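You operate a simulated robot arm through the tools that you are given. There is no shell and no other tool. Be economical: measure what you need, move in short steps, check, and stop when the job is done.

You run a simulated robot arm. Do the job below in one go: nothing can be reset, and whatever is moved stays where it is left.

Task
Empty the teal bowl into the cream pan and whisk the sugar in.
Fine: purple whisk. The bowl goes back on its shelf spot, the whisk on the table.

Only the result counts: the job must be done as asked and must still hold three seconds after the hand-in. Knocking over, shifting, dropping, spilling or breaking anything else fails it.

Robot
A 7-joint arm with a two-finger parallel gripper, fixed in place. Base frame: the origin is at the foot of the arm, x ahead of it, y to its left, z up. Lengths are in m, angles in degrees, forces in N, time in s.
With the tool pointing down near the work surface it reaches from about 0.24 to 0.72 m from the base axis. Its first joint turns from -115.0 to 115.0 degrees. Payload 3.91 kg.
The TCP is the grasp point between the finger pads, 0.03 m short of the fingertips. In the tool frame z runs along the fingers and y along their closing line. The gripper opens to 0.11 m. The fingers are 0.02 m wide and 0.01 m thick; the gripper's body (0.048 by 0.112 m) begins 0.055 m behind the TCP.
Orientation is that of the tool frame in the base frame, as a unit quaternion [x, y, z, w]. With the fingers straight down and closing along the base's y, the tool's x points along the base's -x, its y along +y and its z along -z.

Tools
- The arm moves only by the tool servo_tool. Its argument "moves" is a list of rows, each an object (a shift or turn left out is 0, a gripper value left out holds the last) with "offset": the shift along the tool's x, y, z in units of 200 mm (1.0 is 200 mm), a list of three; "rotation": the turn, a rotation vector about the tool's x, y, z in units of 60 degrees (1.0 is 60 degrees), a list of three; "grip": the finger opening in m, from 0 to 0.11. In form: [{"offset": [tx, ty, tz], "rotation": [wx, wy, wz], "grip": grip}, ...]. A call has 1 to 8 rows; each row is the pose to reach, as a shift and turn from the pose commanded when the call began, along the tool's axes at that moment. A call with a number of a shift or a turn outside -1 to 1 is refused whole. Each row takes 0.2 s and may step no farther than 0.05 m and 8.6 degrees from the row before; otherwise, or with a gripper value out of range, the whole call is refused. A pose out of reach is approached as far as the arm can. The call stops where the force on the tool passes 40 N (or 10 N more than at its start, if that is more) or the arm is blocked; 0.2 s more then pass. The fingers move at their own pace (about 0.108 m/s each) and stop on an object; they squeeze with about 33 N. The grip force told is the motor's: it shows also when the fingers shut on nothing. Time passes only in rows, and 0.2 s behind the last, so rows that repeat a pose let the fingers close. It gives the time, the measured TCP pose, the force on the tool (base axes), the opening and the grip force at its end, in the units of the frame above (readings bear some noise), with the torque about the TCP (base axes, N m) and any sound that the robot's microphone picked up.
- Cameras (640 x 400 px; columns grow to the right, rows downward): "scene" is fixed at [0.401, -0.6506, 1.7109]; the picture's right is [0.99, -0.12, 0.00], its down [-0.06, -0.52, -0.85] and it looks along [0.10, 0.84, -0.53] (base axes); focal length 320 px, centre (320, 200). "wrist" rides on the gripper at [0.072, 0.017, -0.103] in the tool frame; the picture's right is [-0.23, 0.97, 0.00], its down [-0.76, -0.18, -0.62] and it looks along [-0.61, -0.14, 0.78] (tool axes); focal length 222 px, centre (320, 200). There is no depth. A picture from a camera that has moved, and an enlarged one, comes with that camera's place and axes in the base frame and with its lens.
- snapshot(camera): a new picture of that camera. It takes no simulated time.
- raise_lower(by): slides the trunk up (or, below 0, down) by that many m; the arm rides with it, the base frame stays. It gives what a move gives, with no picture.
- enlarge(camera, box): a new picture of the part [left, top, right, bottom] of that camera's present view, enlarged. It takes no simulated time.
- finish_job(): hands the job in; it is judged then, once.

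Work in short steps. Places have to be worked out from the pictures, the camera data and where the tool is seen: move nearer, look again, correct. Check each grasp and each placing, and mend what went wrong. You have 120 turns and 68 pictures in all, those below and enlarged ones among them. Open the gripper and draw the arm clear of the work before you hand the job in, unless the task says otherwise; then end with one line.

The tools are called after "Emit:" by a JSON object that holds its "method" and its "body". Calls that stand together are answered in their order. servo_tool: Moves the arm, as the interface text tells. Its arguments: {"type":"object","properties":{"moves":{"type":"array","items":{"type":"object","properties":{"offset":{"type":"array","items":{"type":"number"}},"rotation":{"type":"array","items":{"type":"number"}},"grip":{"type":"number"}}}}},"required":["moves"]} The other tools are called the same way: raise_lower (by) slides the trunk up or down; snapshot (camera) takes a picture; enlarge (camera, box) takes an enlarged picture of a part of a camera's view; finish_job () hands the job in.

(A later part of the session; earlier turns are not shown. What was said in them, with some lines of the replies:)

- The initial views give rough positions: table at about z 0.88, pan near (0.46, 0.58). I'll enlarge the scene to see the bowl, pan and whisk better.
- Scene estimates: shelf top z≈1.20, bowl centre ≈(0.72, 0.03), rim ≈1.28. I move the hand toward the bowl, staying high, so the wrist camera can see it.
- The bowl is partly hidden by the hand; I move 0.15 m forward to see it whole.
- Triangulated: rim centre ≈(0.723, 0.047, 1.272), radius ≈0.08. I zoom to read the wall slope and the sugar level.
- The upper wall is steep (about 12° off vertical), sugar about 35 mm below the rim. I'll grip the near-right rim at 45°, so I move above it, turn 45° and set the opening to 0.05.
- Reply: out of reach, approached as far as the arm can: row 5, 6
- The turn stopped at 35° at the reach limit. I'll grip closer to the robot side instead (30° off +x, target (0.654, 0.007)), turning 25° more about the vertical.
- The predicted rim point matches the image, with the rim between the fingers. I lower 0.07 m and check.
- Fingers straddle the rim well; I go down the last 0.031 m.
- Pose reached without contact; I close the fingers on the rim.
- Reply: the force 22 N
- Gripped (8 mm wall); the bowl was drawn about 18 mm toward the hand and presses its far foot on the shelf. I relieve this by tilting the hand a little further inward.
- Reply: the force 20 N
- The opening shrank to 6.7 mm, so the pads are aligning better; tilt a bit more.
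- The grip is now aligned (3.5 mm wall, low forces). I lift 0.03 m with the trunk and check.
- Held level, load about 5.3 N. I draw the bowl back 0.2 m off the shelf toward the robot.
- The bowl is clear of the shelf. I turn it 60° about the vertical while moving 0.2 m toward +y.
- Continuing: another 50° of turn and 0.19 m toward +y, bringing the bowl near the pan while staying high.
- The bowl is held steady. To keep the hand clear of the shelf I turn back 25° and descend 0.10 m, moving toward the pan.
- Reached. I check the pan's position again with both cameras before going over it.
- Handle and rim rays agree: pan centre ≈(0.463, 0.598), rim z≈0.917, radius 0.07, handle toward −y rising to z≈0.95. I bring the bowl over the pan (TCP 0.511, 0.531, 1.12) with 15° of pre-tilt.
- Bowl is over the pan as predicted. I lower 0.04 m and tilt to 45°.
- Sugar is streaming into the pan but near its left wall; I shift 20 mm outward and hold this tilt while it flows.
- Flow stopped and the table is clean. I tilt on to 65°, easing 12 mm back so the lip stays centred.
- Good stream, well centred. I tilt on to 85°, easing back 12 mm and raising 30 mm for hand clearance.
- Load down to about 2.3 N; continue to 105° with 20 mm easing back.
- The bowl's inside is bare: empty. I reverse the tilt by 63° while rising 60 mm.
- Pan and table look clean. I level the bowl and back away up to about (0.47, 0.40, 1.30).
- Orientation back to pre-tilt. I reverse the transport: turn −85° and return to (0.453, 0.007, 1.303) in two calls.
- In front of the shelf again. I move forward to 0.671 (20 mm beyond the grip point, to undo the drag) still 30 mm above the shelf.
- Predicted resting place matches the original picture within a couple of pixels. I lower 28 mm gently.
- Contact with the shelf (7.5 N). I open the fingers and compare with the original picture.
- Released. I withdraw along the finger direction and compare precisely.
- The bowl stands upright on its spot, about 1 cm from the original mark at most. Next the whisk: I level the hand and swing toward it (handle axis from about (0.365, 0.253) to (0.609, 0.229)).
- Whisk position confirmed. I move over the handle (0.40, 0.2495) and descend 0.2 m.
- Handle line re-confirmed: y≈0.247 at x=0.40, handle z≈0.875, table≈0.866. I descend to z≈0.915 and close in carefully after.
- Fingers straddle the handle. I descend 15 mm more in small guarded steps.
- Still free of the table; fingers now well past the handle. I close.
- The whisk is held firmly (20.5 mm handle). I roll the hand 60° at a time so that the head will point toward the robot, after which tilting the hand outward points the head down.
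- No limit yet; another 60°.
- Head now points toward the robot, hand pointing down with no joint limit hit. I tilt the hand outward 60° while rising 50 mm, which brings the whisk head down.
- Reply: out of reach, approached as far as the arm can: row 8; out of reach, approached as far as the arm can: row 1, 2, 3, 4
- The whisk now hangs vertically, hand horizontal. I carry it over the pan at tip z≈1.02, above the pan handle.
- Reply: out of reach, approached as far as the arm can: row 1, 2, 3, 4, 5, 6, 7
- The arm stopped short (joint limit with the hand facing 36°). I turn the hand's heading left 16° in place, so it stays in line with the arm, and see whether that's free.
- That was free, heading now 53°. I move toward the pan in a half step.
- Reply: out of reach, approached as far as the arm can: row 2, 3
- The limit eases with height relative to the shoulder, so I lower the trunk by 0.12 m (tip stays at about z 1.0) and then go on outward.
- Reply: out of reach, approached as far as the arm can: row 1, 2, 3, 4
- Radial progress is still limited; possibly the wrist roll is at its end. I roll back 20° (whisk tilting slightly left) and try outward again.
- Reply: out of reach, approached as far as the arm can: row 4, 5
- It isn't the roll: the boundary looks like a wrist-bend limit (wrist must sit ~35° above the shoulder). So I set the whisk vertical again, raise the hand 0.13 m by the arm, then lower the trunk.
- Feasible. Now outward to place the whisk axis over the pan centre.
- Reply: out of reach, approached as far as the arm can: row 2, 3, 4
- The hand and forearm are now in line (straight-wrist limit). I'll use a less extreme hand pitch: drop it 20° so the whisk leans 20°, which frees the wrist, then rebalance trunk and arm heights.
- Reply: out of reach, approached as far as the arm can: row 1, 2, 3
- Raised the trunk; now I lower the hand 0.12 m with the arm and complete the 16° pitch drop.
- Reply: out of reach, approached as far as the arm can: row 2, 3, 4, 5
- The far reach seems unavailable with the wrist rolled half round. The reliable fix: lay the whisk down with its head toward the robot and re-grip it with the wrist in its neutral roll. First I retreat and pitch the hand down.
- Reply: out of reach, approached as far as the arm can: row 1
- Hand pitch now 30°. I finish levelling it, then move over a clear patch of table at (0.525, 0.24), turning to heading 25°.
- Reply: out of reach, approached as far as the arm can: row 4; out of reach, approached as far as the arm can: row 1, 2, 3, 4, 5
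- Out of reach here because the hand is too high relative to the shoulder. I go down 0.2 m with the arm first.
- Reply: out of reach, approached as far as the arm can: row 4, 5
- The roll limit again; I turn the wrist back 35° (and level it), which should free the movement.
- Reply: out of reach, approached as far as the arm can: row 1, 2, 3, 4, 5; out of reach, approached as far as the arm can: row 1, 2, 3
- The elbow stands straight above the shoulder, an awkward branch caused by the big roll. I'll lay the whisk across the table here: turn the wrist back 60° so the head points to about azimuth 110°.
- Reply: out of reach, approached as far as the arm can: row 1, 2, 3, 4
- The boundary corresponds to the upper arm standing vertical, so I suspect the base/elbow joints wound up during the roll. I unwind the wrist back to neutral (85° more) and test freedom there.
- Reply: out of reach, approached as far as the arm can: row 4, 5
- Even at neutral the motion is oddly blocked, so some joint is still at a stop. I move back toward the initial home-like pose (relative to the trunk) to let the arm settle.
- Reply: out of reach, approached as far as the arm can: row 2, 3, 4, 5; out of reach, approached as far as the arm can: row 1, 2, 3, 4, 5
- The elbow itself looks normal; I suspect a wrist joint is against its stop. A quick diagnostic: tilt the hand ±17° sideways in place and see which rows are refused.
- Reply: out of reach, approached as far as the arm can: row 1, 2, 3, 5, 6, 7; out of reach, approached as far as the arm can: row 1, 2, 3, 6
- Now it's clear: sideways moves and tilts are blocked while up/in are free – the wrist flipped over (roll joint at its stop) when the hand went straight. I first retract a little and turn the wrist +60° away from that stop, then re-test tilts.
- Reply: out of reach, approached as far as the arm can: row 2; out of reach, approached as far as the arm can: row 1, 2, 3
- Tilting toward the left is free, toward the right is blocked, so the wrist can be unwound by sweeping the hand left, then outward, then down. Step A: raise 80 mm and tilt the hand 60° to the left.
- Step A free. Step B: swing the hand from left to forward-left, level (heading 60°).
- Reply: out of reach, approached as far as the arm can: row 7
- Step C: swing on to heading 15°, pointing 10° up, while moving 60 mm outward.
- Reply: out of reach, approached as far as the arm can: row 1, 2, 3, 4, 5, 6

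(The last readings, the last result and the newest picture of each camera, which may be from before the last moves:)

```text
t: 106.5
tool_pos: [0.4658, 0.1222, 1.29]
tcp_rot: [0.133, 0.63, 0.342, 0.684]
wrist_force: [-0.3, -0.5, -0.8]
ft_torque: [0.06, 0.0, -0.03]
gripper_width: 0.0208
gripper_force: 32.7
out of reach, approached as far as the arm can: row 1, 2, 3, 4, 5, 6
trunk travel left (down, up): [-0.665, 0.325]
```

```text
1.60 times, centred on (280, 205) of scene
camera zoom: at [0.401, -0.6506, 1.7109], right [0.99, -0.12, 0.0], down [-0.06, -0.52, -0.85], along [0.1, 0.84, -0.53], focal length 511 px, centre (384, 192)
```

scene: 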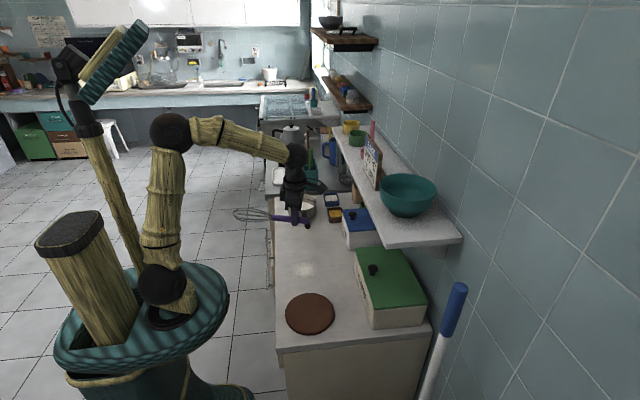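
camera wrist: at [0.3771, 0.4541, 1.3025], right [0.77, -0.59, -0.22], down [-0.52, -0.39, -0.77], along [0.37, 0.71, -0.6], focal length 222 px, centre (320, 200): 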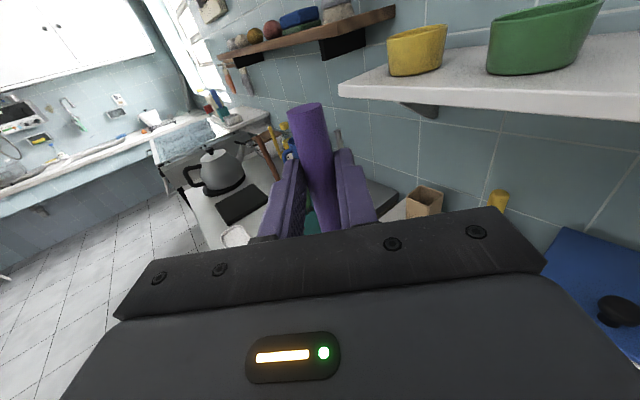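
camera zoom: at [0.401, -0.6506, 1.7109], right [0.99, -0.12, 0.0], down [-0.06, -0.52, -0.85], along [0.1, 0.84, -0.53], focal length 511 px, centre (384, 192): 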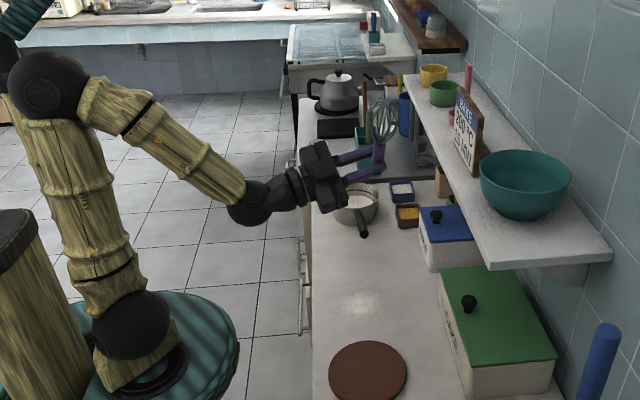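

The hand now bends upward off the forearm, as in the pouring pose. Step D: pitch it down 60° straight through the forearm line to return in the normal wrist branch.

Emit:
{"method": "servo_tool", "body": {"moves": [{"rotation": [0.078, 0.098, 0]}, {"rotation": [0.155, 0.196, 0]}, {"rotation": [0.233, 0.294, 0]}, {"rotation": [0.31, 0.392, 0]}, {"rotation": [0.388, 0.49, 0]}, {"rotation": [0.465, 0.588, 0]}, {"rotation": [0.543, 0.686, 0]}, {"rotation": [0.62, 0.784, 0]}]}}

Emit:
{"method": "servo_tool", "body": {"moves": [{"rotation": [0.078, 0.098, 0]}, {"rotation": [0.155, 0.196, 0]}, {"rotation": [0.233, 0.294, 0]}, {"rotation": [0.31, 0.392, 0]}, {"rotation": [0.388, 0.49, 0]}]}}

```text
t: 108.3
tool_pos: [0.4648, 0.1215, 1.2907]
tcp_rot: [0.191, 0.921, 0.154, 0.304]
wrist_force: [-0.5, -0.3, -0.6]
ft_torque: [0.05, 0.04, -0.01]
gripper_width: 0.021
gripper_force: 33.5
trunk travel left (down, up): [-0.665, 0.325]
```

```text
t: 109.5
tool_pos: [0.4662, 0.1217, 1.2896]
tcp_rot: [0.203, 0.979, 0.009, 0.017]
wrist_force: [0.5, -0.1, -0.7]
ft_torque: [0.0, 0.08, -0.01]
gripper_width: 0.0209
gripper_force: 33.5
trunk travel left (down, up): [-0.665, 0.325]
```

The wrist is free again. But the whisk head now reaches toward the bowl; I check for contact right away.

Emit:
{"method": "enlarge", "body": {"camera": "scene", "box": [300, 110, 460, 240]}}

```text
3.08 times, centred on (380, 175) of scene
camera zoom: at [0.401, -0.6506, 1.7109], right [0.99, -0.12, 0.0], down [-0.06, -0.52, -0.85], along [0.1, 0.84, -0.53], focal length 983 px, centre (135, 277)
```

zoom: 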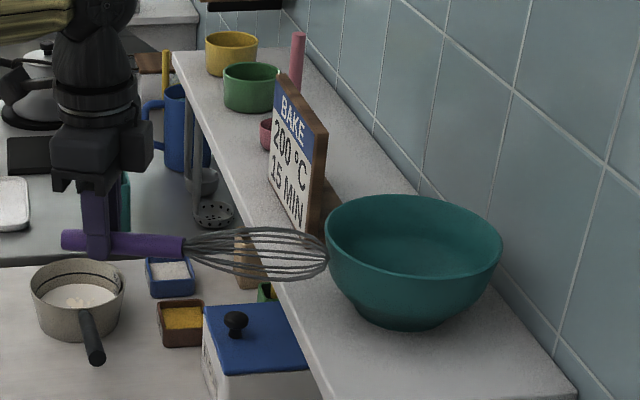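

Tip is just at the bowl; it may have nudged it by ~6 mm (+x), still on its spot. I retract 0.12 m straight back.

Emit:
{"method": "servo_tool", "body": {"moves": [{"offset": [0.14, -0.06, 0]}, {"offset": [0.32, -0.14, 0]}, {"offset": [0.55, -0.238, 0]}]}}

```text
t: 110.3
tool_pos: [0.344, 0.1211, 1.2865]
tcp_rot: [0.202, 0.979, 0.01, 0.019]
wrist_force: [-0.8, 0.5, -0.8]
ft_torque: [0.02, 0.06, 0.01]
gripper_width: 0.0208
gripper_force: 33.0
trunk travel left (down, up): [-0.665, 0.325]
```

Now I roll the wrist +153° (normal branch) so I can lay the whisk with its head toward azimuth 130° on clear table.

Emit:
{"method": "servo_tool", "body": {"moves": [{"rotation": [0, 0, -0.125]}, {"rotation": [0, 0, -0.25]}, {"rotation": [0, 0, -0.375]}, {"rotation": [0, 0, -0.5]}, {"rotation": [0, 0, -0.625]}, {"rotation": [0, 0, -0.75]}, {"rotation": [0, 0, -0.875]}, {"rotation": [0, 0, -1.0]}]}}

Emit:
{"method": "servo_tool", "body": {"moves": [{"rotation": [0, 0, -0.125]}, {"rotation": [0, 0, -0.25]}, {"rotation": [0, 0, -0.375]}, {"rotation": [0, 0, -0.5]}, {"rotation": [0, 0, -0.625]}, {"rotation": [0, 0, -0.75]}, {"rotation": [0, 0, -0.875]}, {"rotation": [0, 0, -1.0]}]}}

Emit:
{"method": "servo_tool", "body": {"moves": [{"rotation": [0, 0, -0.125]}, {"rotation": [0, 0, -0.25]}, {"rotation": [0, 0, -0.375]}, {"rotation": [0, 0, -0.5]}, {"rotation": [0, 0, -0.557]}]}}

```text
t: 112.1
tool_pos: [0.3445, 0.1203, 1.2864]
tcp_rot: [-0.314, 0.949, -0.001, 0.021]
wrist_force: [0.0, 0.3, -0.6]
ft_torque: [-0.03, 0.04, 0.01]
gripper_width: 0.021
gripper_force: 32.8
trunk travel left (down, up): [-0.665, 0.325]
```

```text
t: 113.9
tool_pos: [0.3444, 0.1208, 1.2853]
tcp_rot: [0.747, -0.664, 0.011, -0.017]
wrist_force: [-0.3, 0.0, -0.8]
ft_torque: [-0.02, -0.02, -0.01]
gripper_width: 0.0205
gripper_force: 32.8
trunk travel left (down, up): [-0.665, 0.325]
```

```text
t: 115.1
tool_pos: [0.3447, 0.1222, 1.2858]
tcp_rot: [0.906, -0.422, 0.015, -0.014]
wrist_force: [-0.1, -0.4, -0.3]
ft_torque: [-0.08, -0.02, 0.01]
gripper_width: 0.0207
gripper_force: 32.8
trunk travel left (down, up): [-0.665, 0.325]
```

Heading set without any limit. I move over (0.51, 0.16) and descend 0.19 m.

Emit:
{"method": "servo_tool", "body": {"moves": [{"offset": [0.06, -0.12, 0.16]}, {"offset": [0.123, -0.238, 0.328]}, {"offset": [0.185, -0.357, 0.492]}, {"offset": [0.247, -0.477, 0.657]}, {"offset": [0.308, -0.596, 0.82]}, {"offset": [0.37, -0.715, 0.985]}]}}

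Emit:
{"method": "servo_tool", "body": {"moves": [{"offset": [0, 0, 0.2]}, {"offset": [0, 0, 0.4]}, {"offset": [0, 0, 0.6]}, {"offset": [0, 0, 0.75]}]}}

Emit:
{"method": "enlarge", "body": {"camera": "scene", "box": [240, 190, 400, 320]}}

```text
t: 116.5
tool_pos: [0.5119, 0.1591, 1.0941]
tcp_rot: [0.906, -0.423, 0.016, -0.013]
wrist_force: [0.6, -0.2, -0.9]
ft_torque: [-0.08, -0.04, 0.0]
gripper_width: 0.0208
gripper_force: 32.7
trunk travel left (down, up): [-0.665, 0.325]
```

```text
t: 117.5
tool_pos: [0.5175, 0.1603, 0.9468]
tcp_rot: [0.906, -0.424, 0.015, -0.014]
wrist_force: [-1.1, 0.3, 0.6]
ft_torque: [-0.05, -0.02, 0.02]
gripper_width: 0.0205
gripper_force: 32.6
trunk travel left (down, up): [-0.665, 0.325]
```

```text
3.08 times, centred on (320, 255) of scene
camera zoom: at [0.401, -0.6506, 1.7109], right [0.99, -0.12, 0.0], down [-0.06, -0.52, -0.85], along [0.1, 0.84, -0.53], focal length 983 px, centre (320, 31)
```

zoom: 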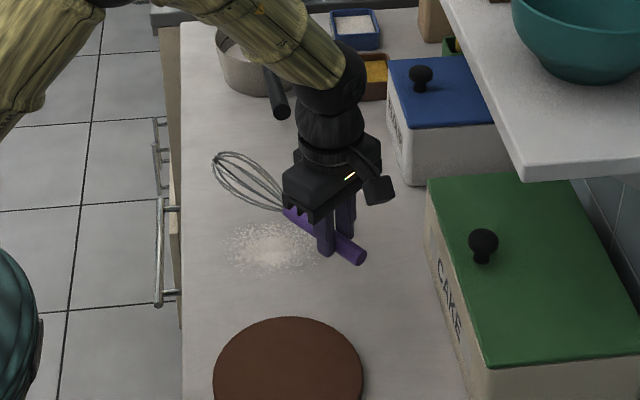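

Clear patch below. I lower 52 mm gently toward the pickup height (0.891).

Emit:
{"method": "servo_tool", "body": {"moves": [{"offset": [0, 0, 0.1]}, {"offset": [0, 0, 0.18]}, {"offset": [0, 0, 0.23]}, {"offset": [0, 0, 0.255]}, {"offset": [0, 0, 0.265]}]}}

```text
t: 118.7
tool_pos: [0.5182, 0.1607, 0.894]
tcp_rot: [0.906, -0.423, 0.016, -0.015]
wrist_force: [1.5, -1.9, 11.0]
ft_torque: [0.48, 0.36, -0.05]
gripper_width: 0.0207
gripper_force: 33.0
trunk travel left (down, up): [-0.665, 0.325]
```

Table contact (11 N). I release and rise.

Emit:
{"method": "servo_tool", "body": {"moves": [{"grip": 0.03}, {"grip": 0.05}, {"grip": 0.06}, {"grip": 0.06}]}}

Emit:
{"method": "servo_tool", "body": {"moves": [{"offset": [0, 0, -0.1]}, {"offset": [0, 0, -0.3]}, {"offset": [0, 0, -0.5]}, {"offset": [0, 0, -0.7]}]}}

Emit:
{"method": "enlarge", "body": {"camera": "scene", "box": [240, 200, 360, 300]}}

```text
t: 119.7
tool_pos: [0.5178, 0.1618, 0.8937]
tcp_rot: [0.906, -0.422, 0.015, -0.015]
wrist_force: [-0.8, -0.3, -0.1]
ft_torque: [0.0, 0.0, 0.02]
gripper_width: 0.0599
gripper_force: 0.0
trunk travel left (down, up): [-0.665, 0.325]
```

```text
t: 120.7
tool_pos: [0.5113, 0.1589, 1.0338]
tcp_rot: [0.907, -0.422, 0.016, -0.014]
wrist_force: [0.3, -0.2, -0.4]
ft_torque: [0.0, 0.02, -0.01]
gripper_width: 0.06
gripper_force: 0.0
trunk travel left (down, up): [-0.665, 0.325]
```

```text
4.00 times, centred on (300, 250) of scene
camera zoom: at [0.401, -0.6506, 1.7109], right [0.99, -0.12, 0.0], down [-0.06, -0.52, -0.85], along [0.1, 0.84, -0.53], focal length 1278 px, centre (400, 0)
```

zoom: 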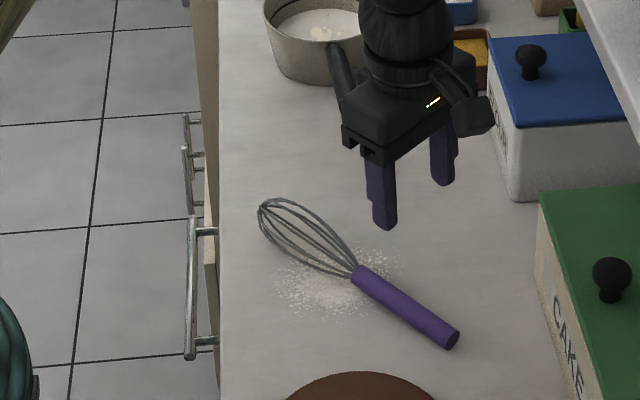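

The whisk lies cleanly, head toward the far-left. Now I turn the empty hand −180° to grip it with the neutral roll side.

Emit:
{"method": "servo_tool", "body": {"moves": [{"rotation": [0, 0, 0.125]}, {"rotation": [0, 0, 0.25]}, {"rotation": [0, 0, 0.375]}, {"rotation": [0, 0, 0.5]}, {"rotation": [0, 0, 0.625]}, {"rotation": [0, 0, 0.75]}, {"rotation": [0, 0, 0.875]}, {"rotation": [0, 0, 1.0]}]}}

Emit:
{"method": "servo_tool", "body": {"moves": [{"rotation": [0, 0, 0.125]}, {"rotation": [0, 0, 0.25]}, {"rotation": [0, 0, 0.375]}, {"rotation": [0, 0, 0.5]}, {"rotation": [0, 0, 0.625]}, {"rotation": [0, 0, 0.75]}, {"rotation": [0, 0, 0.875]}, {"rotation": [0, 0, 1.0]}]}}

Emit:
{"method": "servo_tool", "body": {"moves": [{"rotation": [0, 0, 0.125]}, {"rotation": [0, 0, 0.25]}, {"rotation": [0, 0, 0.375]}, {"rotation": [0, 0, 0.5]}, {"rotation": [0, 0, 0.625]}, {"rotation": [0, 0, 0.75]}, {"rotation": [0, 0, 0.875]}, {"rotation": [0, 0, 1.0]}]}}

```text
t: 122.5
tool_pos: [0.5124, 0.1591, 1.0341]
tcp_rot: [-0.571, 0.82, -0.007, 0.02]
wrist_force: [-0.2, 0.5, 1.0]
ft_torque: [0.02, 0.01, -0.02]
gripper_width: 0.06
gripper_force: 0.2
trunk travel left (down, up): [-0.665, 0.325]
```

```text
t: 124.3
tool_pos: [0.5115, 0.1589, 1.0322]
tcp_rot: [-0.085, 0.996, 0.004, 0.021]
wrist_force: [-0.3, -1.1, 0.7]
ft_torque: [0.0, 0.04, 0.0]
gripper_width: 0.0601
gripper_force: 0.1
trunk travel left (down, up): [-0.665, 0.325]
```

```text
t: 126.1
tool_pos: [0.5129, 0.1596, 1.0326]
tcp_rot: [0.424, 0.906, 0.015, 0.016]
wrist_force: [0.4, 0.1, -0.3]
ft_torque: [-0.03, 0.01, -0.01]
gripper_width: 0.0598
gripper_force: 0.1
trunk travel left (down, up): [-0.665, 0.325]
```

Aligned exactly on the handle line. I descend to 0.892 with a small levelling correction, then grip.

Emit:
{"method": "servo_tool", "body": {"moves": [{"offset": [0, 0, 0.2], "rotation": [0.039, 0.015, 0]}, {"offset": [0.008, 0.007, 0.4], "rotation": [0.039, 0.015, 0]}, {"offset": [0.016, 0.014, 0.58], "rotation": [0.039, 0.015, 0]}, {"offset": [0.02, 0.017, 0.66], "rotation": [0.039, 0.015, 0]}, {"offset": [0.022, 0.019, 0.7], "rotation": [0.039, 0.015, 0]}]}}

Emit:
{"method": "servo_tool", "body": {"moves": [{"grip": 0.04}, {"grip": 0.02}, {"grip": 0.005}, {"grip": 0.0}, {"grip": 0.0}]}}

```text
t: 127.3
tool_pos: [0.5166, 0.166, 0.8926]
tcp_rot: [0.422, 0.906, -0.002, -0.001]
wrist_force: [-0.8, -0.2, 0.1]
ft_torque: [-0.01, -0.08, 0.02]
gripper_width: 0.0601
gripper_force: 0.1
trunk travel left (down, up): [-0.665, 0.325]
```

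```text
t: 128.5
tool_pos: [0.5179, 0.1666, 0.8923]
tcp_rot: [0.422, 0.906, 0.0, 0.0]
wrist_force: [-0.6, 0.0, -0.4]
ft_torque: [-0.07, -0.01, -0.01]
gripper_width: 0.0208
gripper_force: 33.2
trunk travel left (down, up): [-0.665, 0.325]
```

Gripped again (20.8 mm), now with the head on the tool's +x side. I lift 0.18 m, raise the trunk 0.07 m (as when pouring), and swing toward the pan.

Emit:
{"method": "servo_tool", "body": {"moves": [{"offset": [0, 0, -0.1]}, {"offset": [0, 0, -0.3]}, {"offset": [0, 0, -0.5]}, {"offset": [0, 0, -0.7]}, {"offset": [0, 0, -0.9]}]}}

Emit:
{"method": "raise_lower", "body": {"by": 0.07}}

Emit:
{"method": "servo_tool", "body": {"moves": [{"offset": [0.088, 0.041, -0.05], "rotation": [0, 0, -0.125]}, {"offset": [0.176, 0.082, -0.1], "rotation": [0, 0, -0.25]}, {"offset": [0.264, 0.123, -0.15], "rotation": [0, 0, -0.375]}, {"offset": [0.352, 0.165, -0.2], "rotation": [0, 0, -0.5]}, {"offset": [0.44, 0.206, -0.25], "rotation": [0, 0, -0.625]}, {"offset": [0.527, 0.247, -0.3], "rotation": [0, 0, -0.75]}, {"offset": [0.615, 0.288, -0.35], "rotation": [0, 0, -0.875]}, {"offset": [0.703, 0.329, -0.4], "rotation": [0, 0, -1.0]}]}}

```text
t: 129.7
tool_pos: [0.5174, 0.1675, 1.0757]
tcp_rot: [0.423, 0.906, -0.002, -0.001]
wrist_force: [0.2, -0.2, -0.5]
ft_torque: [-0.02, -0.05, 0.0]
gripper_width: 0.0206
gripper_force: 33.0
trunk travel left (down, up): [-0.665, 0.325]
```

```text
t: 130.8
tool_pos: [0.5185, 0.1673, 1.1431]
tcp_rot: [0.423, 0.906, -0.001, -0.001]
wrist_force: [-0.9, -0.7, 0.0]
ft_torque: [-0.06, 0.0, 0.0]
gripper_width: 0.0206
gripper_force: 33.4
trunk travel left (down, up): [-0.735, 0.255]
```

```text
t: 132.6
tool_pos: [0.4801, 0.3186, 1.2223]
tcp_rot: [-0.088, 0.996, -0.001, -0.002]
wrist_force: [-0.5, 0.3, 0.3]
ft_torque: [-0.03, -0.06, -0.02]
gripper_width: 0.0206
gripper_force: 33.3
trunk travel left (down, up): [-0.735, 0.255]
```

Now heading to 25° and +y by 0.11 m, then pitch the hand outward 60° (head swings down).

Emit:
{"method": "servo_tool", "body": {"moves": [{"offset": [-0.024, 0.135, -0.025], "rotation": [0, 0, -0.063]}, {"offset": [-0.048, 0.27, -0.05], "rotation": [0, 0, -0.125]}, {"offset": [-0.072, 0.405, -0.075], "rotation": [0, 0, -0.188]}, {"offset": [-0.096, 0.541, -0.1], "rotation": [0, 0, -0.25]}]}}

Emit:
{"method": "servo_tool", "body": {"moves": [{"rotation": [0, -0.125, 0]}, {"rotation": [0, -0.25, 0]}, {"rotation": [0, -0.375, 0]}, {"rotation": [0, -0.5, 0]}, {"rotation": [0, -0.625, 0]}, {"rotation": [0, -0.75, 0]}]}}

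```text
t: 133.6
tool_pos: [0.4796, 0.4277, 1.2428]
tcp_rot: [-0.216, 0.976, -0.001, 0.0]
wrist_force: [0.0, 0.2, -0.7]
ft_torque: [0.02, -0.06, 0.03]
gripper_width: 0.021
gripper_force: 33.1
trunk travel left (down, up): [-0.735, 0.255]
```

```text
t: 135.0
tool_pos: [0.4767, 0.428, 1.2434]
tcp_rot: [-0.201, 0.902, 0.083, 0.373]
wrist_force: [-0.6, 0.0, -1.0]
ft_torque: [0.05, -0.05, -0.01]
gripper_width: 0.0206
gripper_force: 32.6
trunk travel left (down, up): [-0.735, 0.255]
```

No limits. I continue to 85° pitch while carrying the whisk over the pan, tip staying about 6 cm above the rim.

Emit:
{"method": "servo_tool", "body": {"moves": [{"offset": [0.004, 0.11, 0.058], "rotation": [0, -0.09, 0]}, {"offset": [0.009, 0.25, 0.13], "rotation": [0, -0.2, 0]}, {"offset": [0.014, 0.39, 0.203], "rotation": [0, -0.32, 0]}, {"offset": [0.019, 0.53, 0.276], "rotation": [0, -0.44, 0]}, {"offset": [0.024, 0.67, 0.348], "rotation": [0, -0.56, 0]}, {"offset": [0.029, 0.8, 0.416], "rotation": [0, -0.667, 0]}]}}

Emit:
{"method": "enlarge", "body": {"camera": "scene", "box": [240, 110, 400, 230]}}

```text
t: 136.4
tool_pos: [0.4602, 0.5953, 1.1797]
tcp_rot: [-0.161, 0.719, 0.146, 0.66]
wrist_force: [-0.2, 0.2, -0.5]
ft_torque: [-0.01, 0.02, 0.01]
gripper_width: 0.0206
gripper_force: 32.7
trunk travel left (down, up): [-0.735, 0.255]
```

```text
3.33 times, centred on (320, 170) of scene
camera zoom: at [0.401, -0.6506, 1.7109], right [0.99, -0.12, 0.0], down [-0.06, -0.52, -0.85], along [0.1, 0.84, -0.53], focal length 1065 px, centre (320, 300)
```

zoom: 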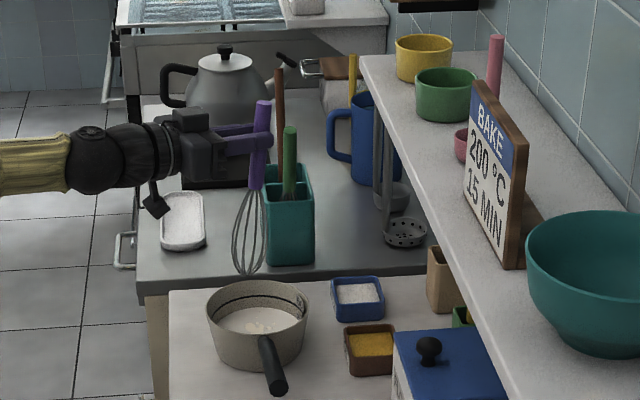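

The whisk hangs over the pan, tip about 1 cm left of centre. I shift 8 mm right and lower 50 mm, then check.

Emit:
{"method": "servo_tool", "body": {"moves": [{"offset": [0.06, -0.006, 0.02]}, {"offset": [0.12, -0.012, 0.04]}, {"offset": [0.19, -0.017, 0.05]}, {"offset": [0.246, -0.017, 0.058]}]}}

Emit:
{"method": "enlarge", "body": {"camera": "scene", "box": [270, 160, 350, 230]}}

```text
t: 137.4
tool_pos: [0.4687, 0.594, 1.13]
tcp_rot: [-0.16, 0.72, 0.145, 0.659]
wrist_force: [0.0, 0.4, -0.7]
ft_torque: [-0.01, -0.02, -0.03]
gripper_width: 0.0208
gripper_force: 33.1
trunk travel left (down, up): [-0.735, 0.255]
```

```text
5.71 times, centred on (310, 195) of scene
camera zoom: at [0.401, -0.6506, 1.7109], right [0.99, -0.12, 0.0], down [-0.06, -0.52, -0.85], along [0.1, 0.84, -0.53], focal length 1826 px, centre (377, 229)
```

zoom: 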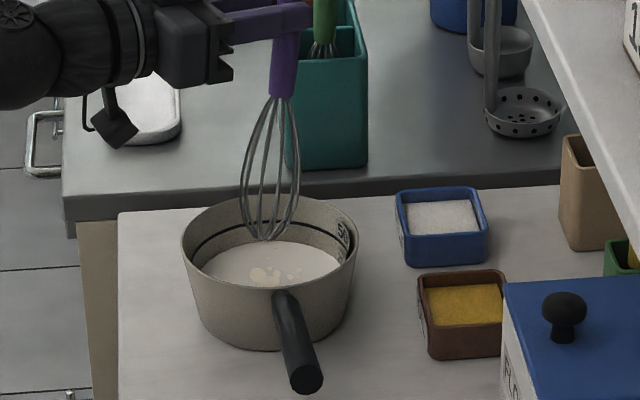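

Tip is just above the pan's centre, slightly near. I shift 12 mm farther and lower 55 mm into the sugar (tip ≈0.872) with force guard.

Emit:
{"method": "servo_tool", "body": {"moves": [{"offset": [0.03, 0.054, 0.03]}, {"offset": [0.1, 0.054, 0.035]}, {"offset": [0.17, 0.054, 0.04]}, {"offset": [0.22, 0.054, 0.045]}, {"offset": [0.25, 0.054, 0.047]}, {"offset": [0.27, 0.054, 0.049]}]}}

Emit:
{"method": "enlarge", "body": {"camera": "scene", "box": [270, 160, 350, 230]}}

```text
t: 138.8
tool_pos: [0.4682, 0.6067, 1.0748]
tcp_rot: [-0.16, 0.721, 0.146, 0.659]
wrist_force: [0.2, 0.9, -1.0]
ft_torque: [0.03, 0.04, -0.01]
gripper_width: 0.0207
gripper_force: 33.0
trunk travel left (down, up): [-0.735, 0.255]
```

```text
5.71 times, centred on (310, 195) of scene
camera zoom: at [0.401, -0.6506, 1.7109], right [0.99, -0.12, 0.0], down [-0.06, -0.52, -0.85], along [0.1, 0.84, -0.53], focal length 1826 px, centre (377, 229)
```

zoom: 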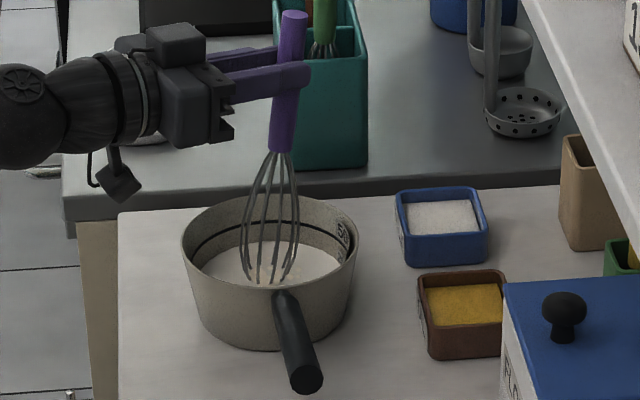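

The whisk is in the sugar near the pan's centre. I whisk one circle of 22 mm radius and check forces.

Emit:
{"method": "servo_tool", "body": {"moves": [{"offset": [0, 0.11, 0]}, {"offset": [0, 0.069, 0.086]}, {"offset": [0, -0.024, 0.107]}, {"offset": [0, -0.099, 0.048]}, {"offset": [0, -0.099, -0.048]}, {"offset": [0, -0.024, -0.107]}, {"offset": [0, 0.069, -0.086]}, {"offset": [0, 0, 0]}]}}

Emit:
{"method": "enlarge", "body": {"camera": "scene", "box": [270, 160, 350, 230]}}

```text
t: 140.6
tool_pos: [0.4684, 0.6065, 1.0768]
tcp_rot: [-0.159, 0.72, 0.145, 0.66]
wrist_force: [0.4, 1.3, -0.6]
ft_torque: [0.0, -0.02, -0.02]
gripper_width: 0.0206
gripper_force: 33.1
trunk travel left (down, up): [-0.735, 0.255]
```

```text
5.71 times, centred on (310, 195) of scene
camera zoom: at [0.401, -0.6506, 1.7109], right [0.99, -0.12, 0.0], down [-0.06, -0.52, -0.85], along [0.1, 0.84, -0.53], focal length 1826 px, centre (377, 229)
```

zoom: 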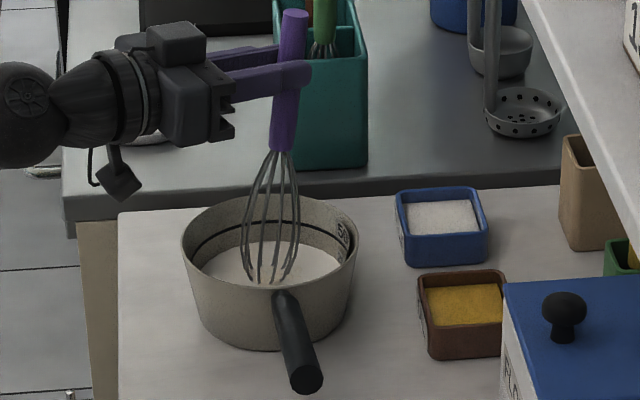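

Pan stays put, forces tiny. I whisk several more circles.

Emit:
{"method": "servo_tool", "body": {"moves": [{"offset": [0, 0.125, 0]}, {"offset": [0, 0.078, 0.098]}, {"offset": [0, -0.028, 0.122]}, {"offset": [0, -0.113, 0.054]}, {"offset": [0, -0.113, -0.054]}, {"offset": [0, -0.028, -0.122]}, {"offset": [0, 0.078, -0.098]}, {"offset": [0, 0, 0]}]}}

Emit:
{"method": "servo_tool", "body": {"moves": [{"offset": [0, 0.125, 0]}, {"offset": [0, 0.078, 0.098]}, {"offset": [0, -0.028, 0.122]}, {"offset": [0, -0.113, 0.054]}, {"offset": [0, -0.113, -0.054]}, {"offset": [0, -0.028, -0.122]}, {"offset": [0, 0.078, -0.098]}, {"offset": [0, 0, 0]}]}}

Emit:
{"method": "servo_tool", "body": {"moves": [{"offset": [0, 0.11, 0]}, {"offset": [0, 0.069, 0.086]}, {"offset": [0, -0.024, 0.107]}, {"offset": [0, -0.099, 0.048]}, {"offset": [0, -0.099, -0.048]}, {"offset": [0, -0.024, -0.107]}, {"offset": [0, 0.069, -0.086]}, {"offset": [0, 0, 0]}]}}

Emit:
{"method": "servo_tool", "body": {"moves": [{"offset": [0, 0.125, 0]}, {"offset": [0, 0.078, 0.098]}, {"offset": [0, -0.028, 0.122]}, {"offset": [0, -0.113, 0.054]}, {"offset": [0, -0.113, -0.054]}, {"offset": [0, -0.028, -0.122]}, {"offset": [0, 0.078, -0.098]}, {"offset": [0, 0, 0]}]}}

Emit:
{"method": "servo_tool", "body": {"moves": [{"offset": [0.03, 0.06, 0]}, {"offset": [0.03, 0.038, 0.047]}, {"offset": [0.03, -0.013, 0.058]}, {"offset": [0.03, -0.054, 0.026]}, {"offset": [0.03, -0.054, -0.026]}, {"offset": [0.03, -0.013, -0.058]}, {"offset": [0.03, 0.038, -0.047]}, {"offset": [0, 0, 0]}]}}

Emit:
{"method": "enlarge", "body": {"camera": "scene", "box": [270, 160, 350, 230]}}

```text
t: 142.4
tool_pos: [0.4701, 0.6075, 1.0737]
tcp_rot: [-0.159, 0.721, 0.146, 0.658]
wrist_force: [0.4, -0.8, -0.5]
ft_torque: [-0.04, 0.03, 0.04]
gripper_width: 0.0207
gripper_force: 33.2
trunk travel left (down, up): [-0.735, 0.255]
```

```text
t: 144.2
tool_pos: [0.47, 0.6073, 1.0754]
tcp_rot: [-0.16, 0.721, 0.145, 0.659]
wrist_force: [0.9, -0.6, -0.5]
ft_torque: [0.02, 0.0, -0.01]
gripper_width: 0.0207
gripper_force: 33.5
trunk travel left (down, up): [-0.735, 0.255]
```

```text
t: 146.0
tool_pos: [0.4698, 0.6073, 1.0747]
tcp_rot: [-0.16, 0.721, 0.146, 0.659]
wrist_force: [-0.7, 0.5, -0.4]
ft_torque: [0.01, -0.03, 0.01]
gripper_width: 0.0207
gripper_force: 33.0
trunk travel left (down, up): [-0.735, 0.255]
```

```text
t: 147.8
tool_pos: [0.4698, 0.6053, 1.075]
tcp_rot: [-0.159, 0.721, 0.145, 0.659]
wrist_force: [0.3, 0.1, -0.6]
ft_torque: [0.02, 0.0, 0.05]
gripper_width: 0.0207
gripper_force: 33.1
trunk travel left (down, up): [-0.735, 0.255]
```

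```text
t: 149.6
tool_pos: [0.4688, 0.6066, 1.075]
tcp_rot: [-0.159, 0.721, 0.145, 0.659]
wrist_force: [-0.3, 0.7, 0.6]
ft_torque: [-0.01, -0.03, -0.01]
gripper_width: 0.0207
gripper_force: 32.6
trunk travel left (down, up): [-0.735, 0.255]
```

```text
5.71 times, centred on (310, 195) of scene
camera zoom: at [0.401, -0.6506, 1.7109], right [0.99, -0.12, 0.0], down [-0.06, -0.52, -0.85], along [0.1, 0.84, -0.53], focal length 1826 px, centre (377, 229)
```

zoom: 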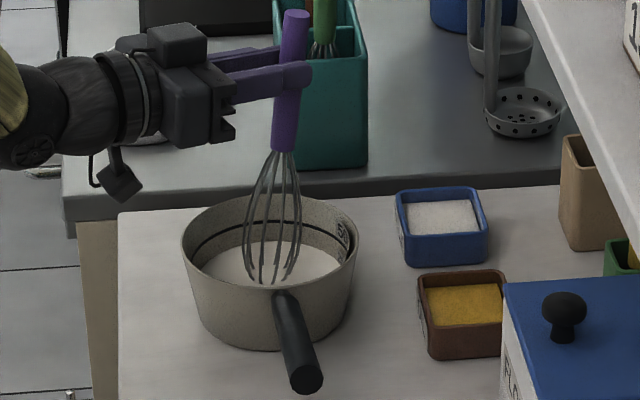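

The lumps are gone and the pan hasn't moved: sugar is whisked in. I lift the whisk straight out, then back away, un-pitching.

Emit:
{"method": "servo_tool", "body": {"moves": [{"offset": [-0.08, 0, -0.007]}, {"offset": [-0.2, 0, -0.017]}, {"offset": [-0.33, 0, -0.028]}, {"offset": [-0.45, 0, -0.039]}, {"offset": [-0.57, 0, -0.049]}, {"offset": [-0.57, 0, -0.049]}]}}

Emit:
{"method": "servo_tool", "body": {"moves": [{"offset": [-0.04, -0.12, -0.052], "rotation": [0, 0.1, 0]}, {"offset": [-0.086, -0.26, -0.114], "rotation": [0, 0.22, 0]}, {"offset": [-0.132, -0.4, -0.176], "rotation": [0, 0.33, 0]}, {"offset": [-0.18, -0.54, -0.238], "rotation": [0, 0.44, 0]}, {"offset": [-0.226, -0.68, -0.3], "rotation": [0, 0.56, 0]}, {"offset": [-0.272, -0.819, -0.361], "rotation": [0, 0.667, 0]}]}}

```text
t: 151.0
tool_pos: [0.4693, 0.607, 1.1894]
tcp_rot: [-0.159, 0.721, 0.144, 0.659]
wrist_force: [0.0, 0.0, 0.3]
ft_torque: [0.0, -0.03, -0.01]
gripper_width: 0.0206
gripper_force: 33.2
trunk travel left (down, up): [-0.735, 0.255]
```

```text
t: 152.4
tool_pos: [0.4784, 0.4294, 1.2511]
tcp_rot: [-0.199, 0.902, 0.083, 0.373]
wrist_force: [0.0, -0.9, -1.3]
ft_torque: [0.02, -0.05, 0.0]
gripper_width: 0.0207
gripper_force: 33.2
trunk travel left (down, up): [-0.735, 0.255]
```

I level the hand and swing back to the clear patch of table where the whisk lay.

Emit:
{"method": "servo_tool", "body": {"moves": [{"rotation": [0, 0.125, 0]}, {"rotation": [0, 0.25, 0]}, {"rotation": [0, 0.375, 0]}, {"rotation": [0, 0.5, 0]}, {"rotation": [0, 0.625, 0]}, {"rotation": [0, 0.75, 0]}]}}

Emit:
{"method": "servo_tool", "body": {"moves": [{"offset": [0.028, -0.09, 0], "rotation": [0, 0, 0.125]}, {"offset": [0.057, -0.18, 0], "rotation": [0, 0, 0.25]}, {"offset": [0.085, -0.27, 0], "rotation": [0, 0, 0.375]}, {"offset": [0.114, -0.361, 0], "rotation": [0, 0, 0.5]}, {"offset": [0.142, -0.451, 0], "rotation": [0, 0, 0.625]}, {"offset": [0.17, -0.542, 0], "rotation": [0, 0, 0.75]}, {"offset": [0.199, -0.632, 0], "rotation": [0, 0, 0.875]}, {"offset": [0.227, -0.722, 0], "rotation": [0, 0, 1.0]}]}}

Emit:
{"method": "servo_tool", "body": {"moves": [{"offset": [-0.1, -0.098, 0.125], "rotation": [0, 0, 0.06]}, {"offset": [-0.2, -0.196, 0.25], "rotation": [0, 0, 0.125]}, {"offset": [-0.3, -0.295, 0.375], "rotation": [0, 0, 0.19]}, {"offset": [-0.398, -0.393, 0.5], "rotation": [0, 0, 0.25]}]}}

```text
t: 153.8
tool_pos: [0.4783, 0.4313, 1.2495]
tcp_rot: [-0.216, 0.976, -0.001, -0.003]
wrist_force: [0.8, 0.8, -0.1]
ft_torque: [0.02, -0.06, -0.01]
gripper_width: 0.0209
gripper_force: 33.6
trunk travel left (down, up): [-0.735, 0.255]
```

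```text
t: 155.6
tool_pos: [0.497, 0.2797, 1.2507]
tcp_rot: [0.303, 0.953, -0.001, -0.001]
wrist_force: [0.6, -1.7, 0.1]
ft_torque: [-0.03, -0.05, 0.01]
gripper_width: 0.0205
gripper_force: 32.8
trunk travel left (down, up): [-0.735, 0.255]
```

```text
t: 156.6
tool_pos: [0.5155, 0.1682, 1.1518]
tcp_rot: [0.424, 0.906, -0.001, -0.001]
wrist_force: [-0.4, -0.3, -0.4]
ft_torque: [-0.06, -0.03, 0.04]
gripper_width: 0.0206
gripper_force: 33.4
trunk travel left (down, up): [-0.735, 0.255]
```

Directly above the resting place (0.516, 0.168); I descend to just above the table, 0.90.

Emit:
{"method": "servo_tool", "body": {"moves": [{"offset": [0, 0, 0.2]}, {"offset": [0, 0, 0.4]}, {"offset": [0, 0, 0.6]}, {"offset": [0, 0, 0.8]}, {"offset": [0, 0, 0.95]}]}}

Emit:
{"method": "servo_tool", "body": {"moves": [{"offset": [0, 0, 0.15]}, {"offset": [0, 0, 0.25]}, {"offset": [0, 0, 0.3]}, {"offset": [0, 0, 0.335]}, {"offset": [0, 0, 0.345]}]}}

```text
t: 157.8
tool_pos: [0.5172, 0.17, 0.9597]
tcp_rot: [0.423, 0.906, -0.001, 0.001]
wrist_force: [0.2, -0.1, -0.1]
ft_torque: [-0.02, -0.04, 0.01]
gripper_width: 0.0204
gripper_force: 33.3
trunk travel left (down, up): [-0.735, 0.255]
```

```text
t: 159.0
tool_pos: [0.5167, 0.1701, 0.8942]
tcp_rot: [0.423, 0.906, 0.0, 0.001]
wrist_force: [2.4, 0.1, 26.0]
ft_torque: [0.01, -0.1, 0.05]
gripper_width: 0.0205
gripper_force: 32.8
trunk travel left (down, up): [-0.735, 0.255]
```

The whisk is on the table (26 N); I ease up a hair, release and rise.

Emit:
{"method": "servo_tool", "body": {"moves": [{"offset": [0, 0, -0.01]}, {"offset": [0, 0, -0.01], "grip": 0.03}, {"offset": [0, 0, -0.01], "grip": 0.05}, {"offset": [0, 0, -0.01], "grip": 0.07}, {"offset": [0, 0, -0.01], "grip": 0.07}]}}

Emit:
{"method": "servo_tool", "body": {"moves": [{"offset": [0, 0, -0.1]}, {"offset": [0, 0, -0.3]}, {"offset": [0, 0, -0.5]}, {"offset": [0, 0, -0.7]}, {"offset": [0, 0, -0.9]}]}}

Emit:
{"method": "servo_tool", "body": {"moves": [{"offset": [0.1, -0.1, -0.15]}, {"offset": [0.2, -0.2, -0.3]}, {"offset": [0.3, -0.3, -0.45]}, {"offset": [0.4, -0.4, -0.6]}]}}

Emit:
{"method": "snapshot", "body": {"camera": "scene"}}

Emit:
{"method": "enlarge", "body": {"camera": "scene", "box": [370, 165, 450, 230]}}

```text
t: 160.2
tool_pos: [0.5163, 0.1692, 0.8939]
tcp_rot: [0.423, 0.906, -0.001, 0.0]
wrist_force: [-0.1, -0.3, 0.4]
ft_torque: [0.02, 0.01, 0.01]
gripper_width: 0.07
gripper_force: 0.1
trunk travel left (down, up): [-0.735, 0.255]
```

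```text
t: 161.4
tool_pos: [0.5152, 0.1702, 1.0745]
tcp_rot: [0.422, 0.906, -0.002, 0.0]
wrist_force: [-0.2, -0.7, 0.9]
ft_torque: [0.0, -0.03, -0.04]
gripper_width: 0.0701
gripper_force: 0.0
trunk travel left (down, up): [-0.735, 0.255]
```

```text
t: 162.4
tool_pos: [0.401, 0.1811, 1.1953]
tcp_rot: [0.423, 0.906, -0.001, 0.0]
wrist_force: [-0.1, -0.7, -0.9]
ft_torque: [0.0, -0.04, -0.02]
gripper_width: 0.0701
gripper_force: 0.1
trunk travel left (down, up): [-0.735, 0.255]
```

```text
3 pictures are left
```

scene: 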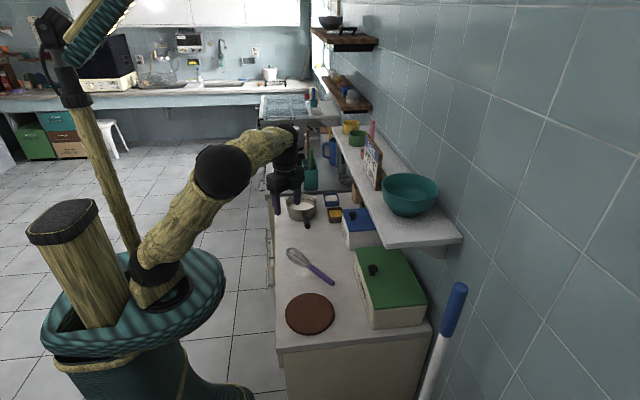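

```text
6.15 times, centred on (410, 198) of scene
camera zoom: at [0.401, -0.6506, 1.7109], right [0.99, -0.12, 0.0], down [-0.06, -0.52, -0.85], along [0.1, 0.84, -0.53], focal length 1967 px, centre (-234, 215)
```

zoom: 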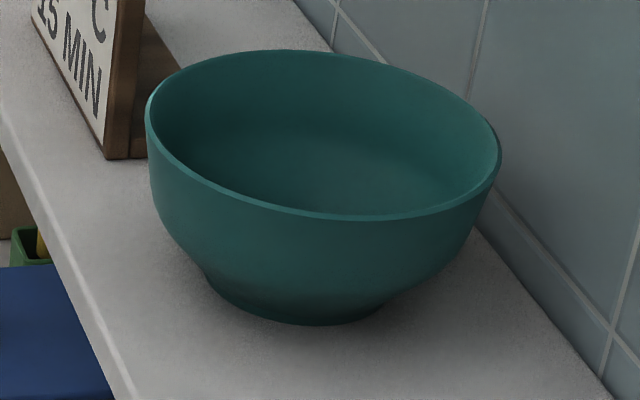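

All done: bowl upright and empty within about 1 cm of its original spot, whisk flat on the table, pan unmoved with smooth sugar, hand open and clear. I hand in.

Emit:
{"method": "finish_job", "body": {}}

```text
The job is handed in.
```

I emptied the sugar from the teal bowl into the cream pan and whisked it in with the purple whisk. The whisk is on the table. The bowl is upright on its shelf spot, about 1 cm from where it started, partly because the whisk head likely brushed it once. I saw no spills and the pan hasn't moved.
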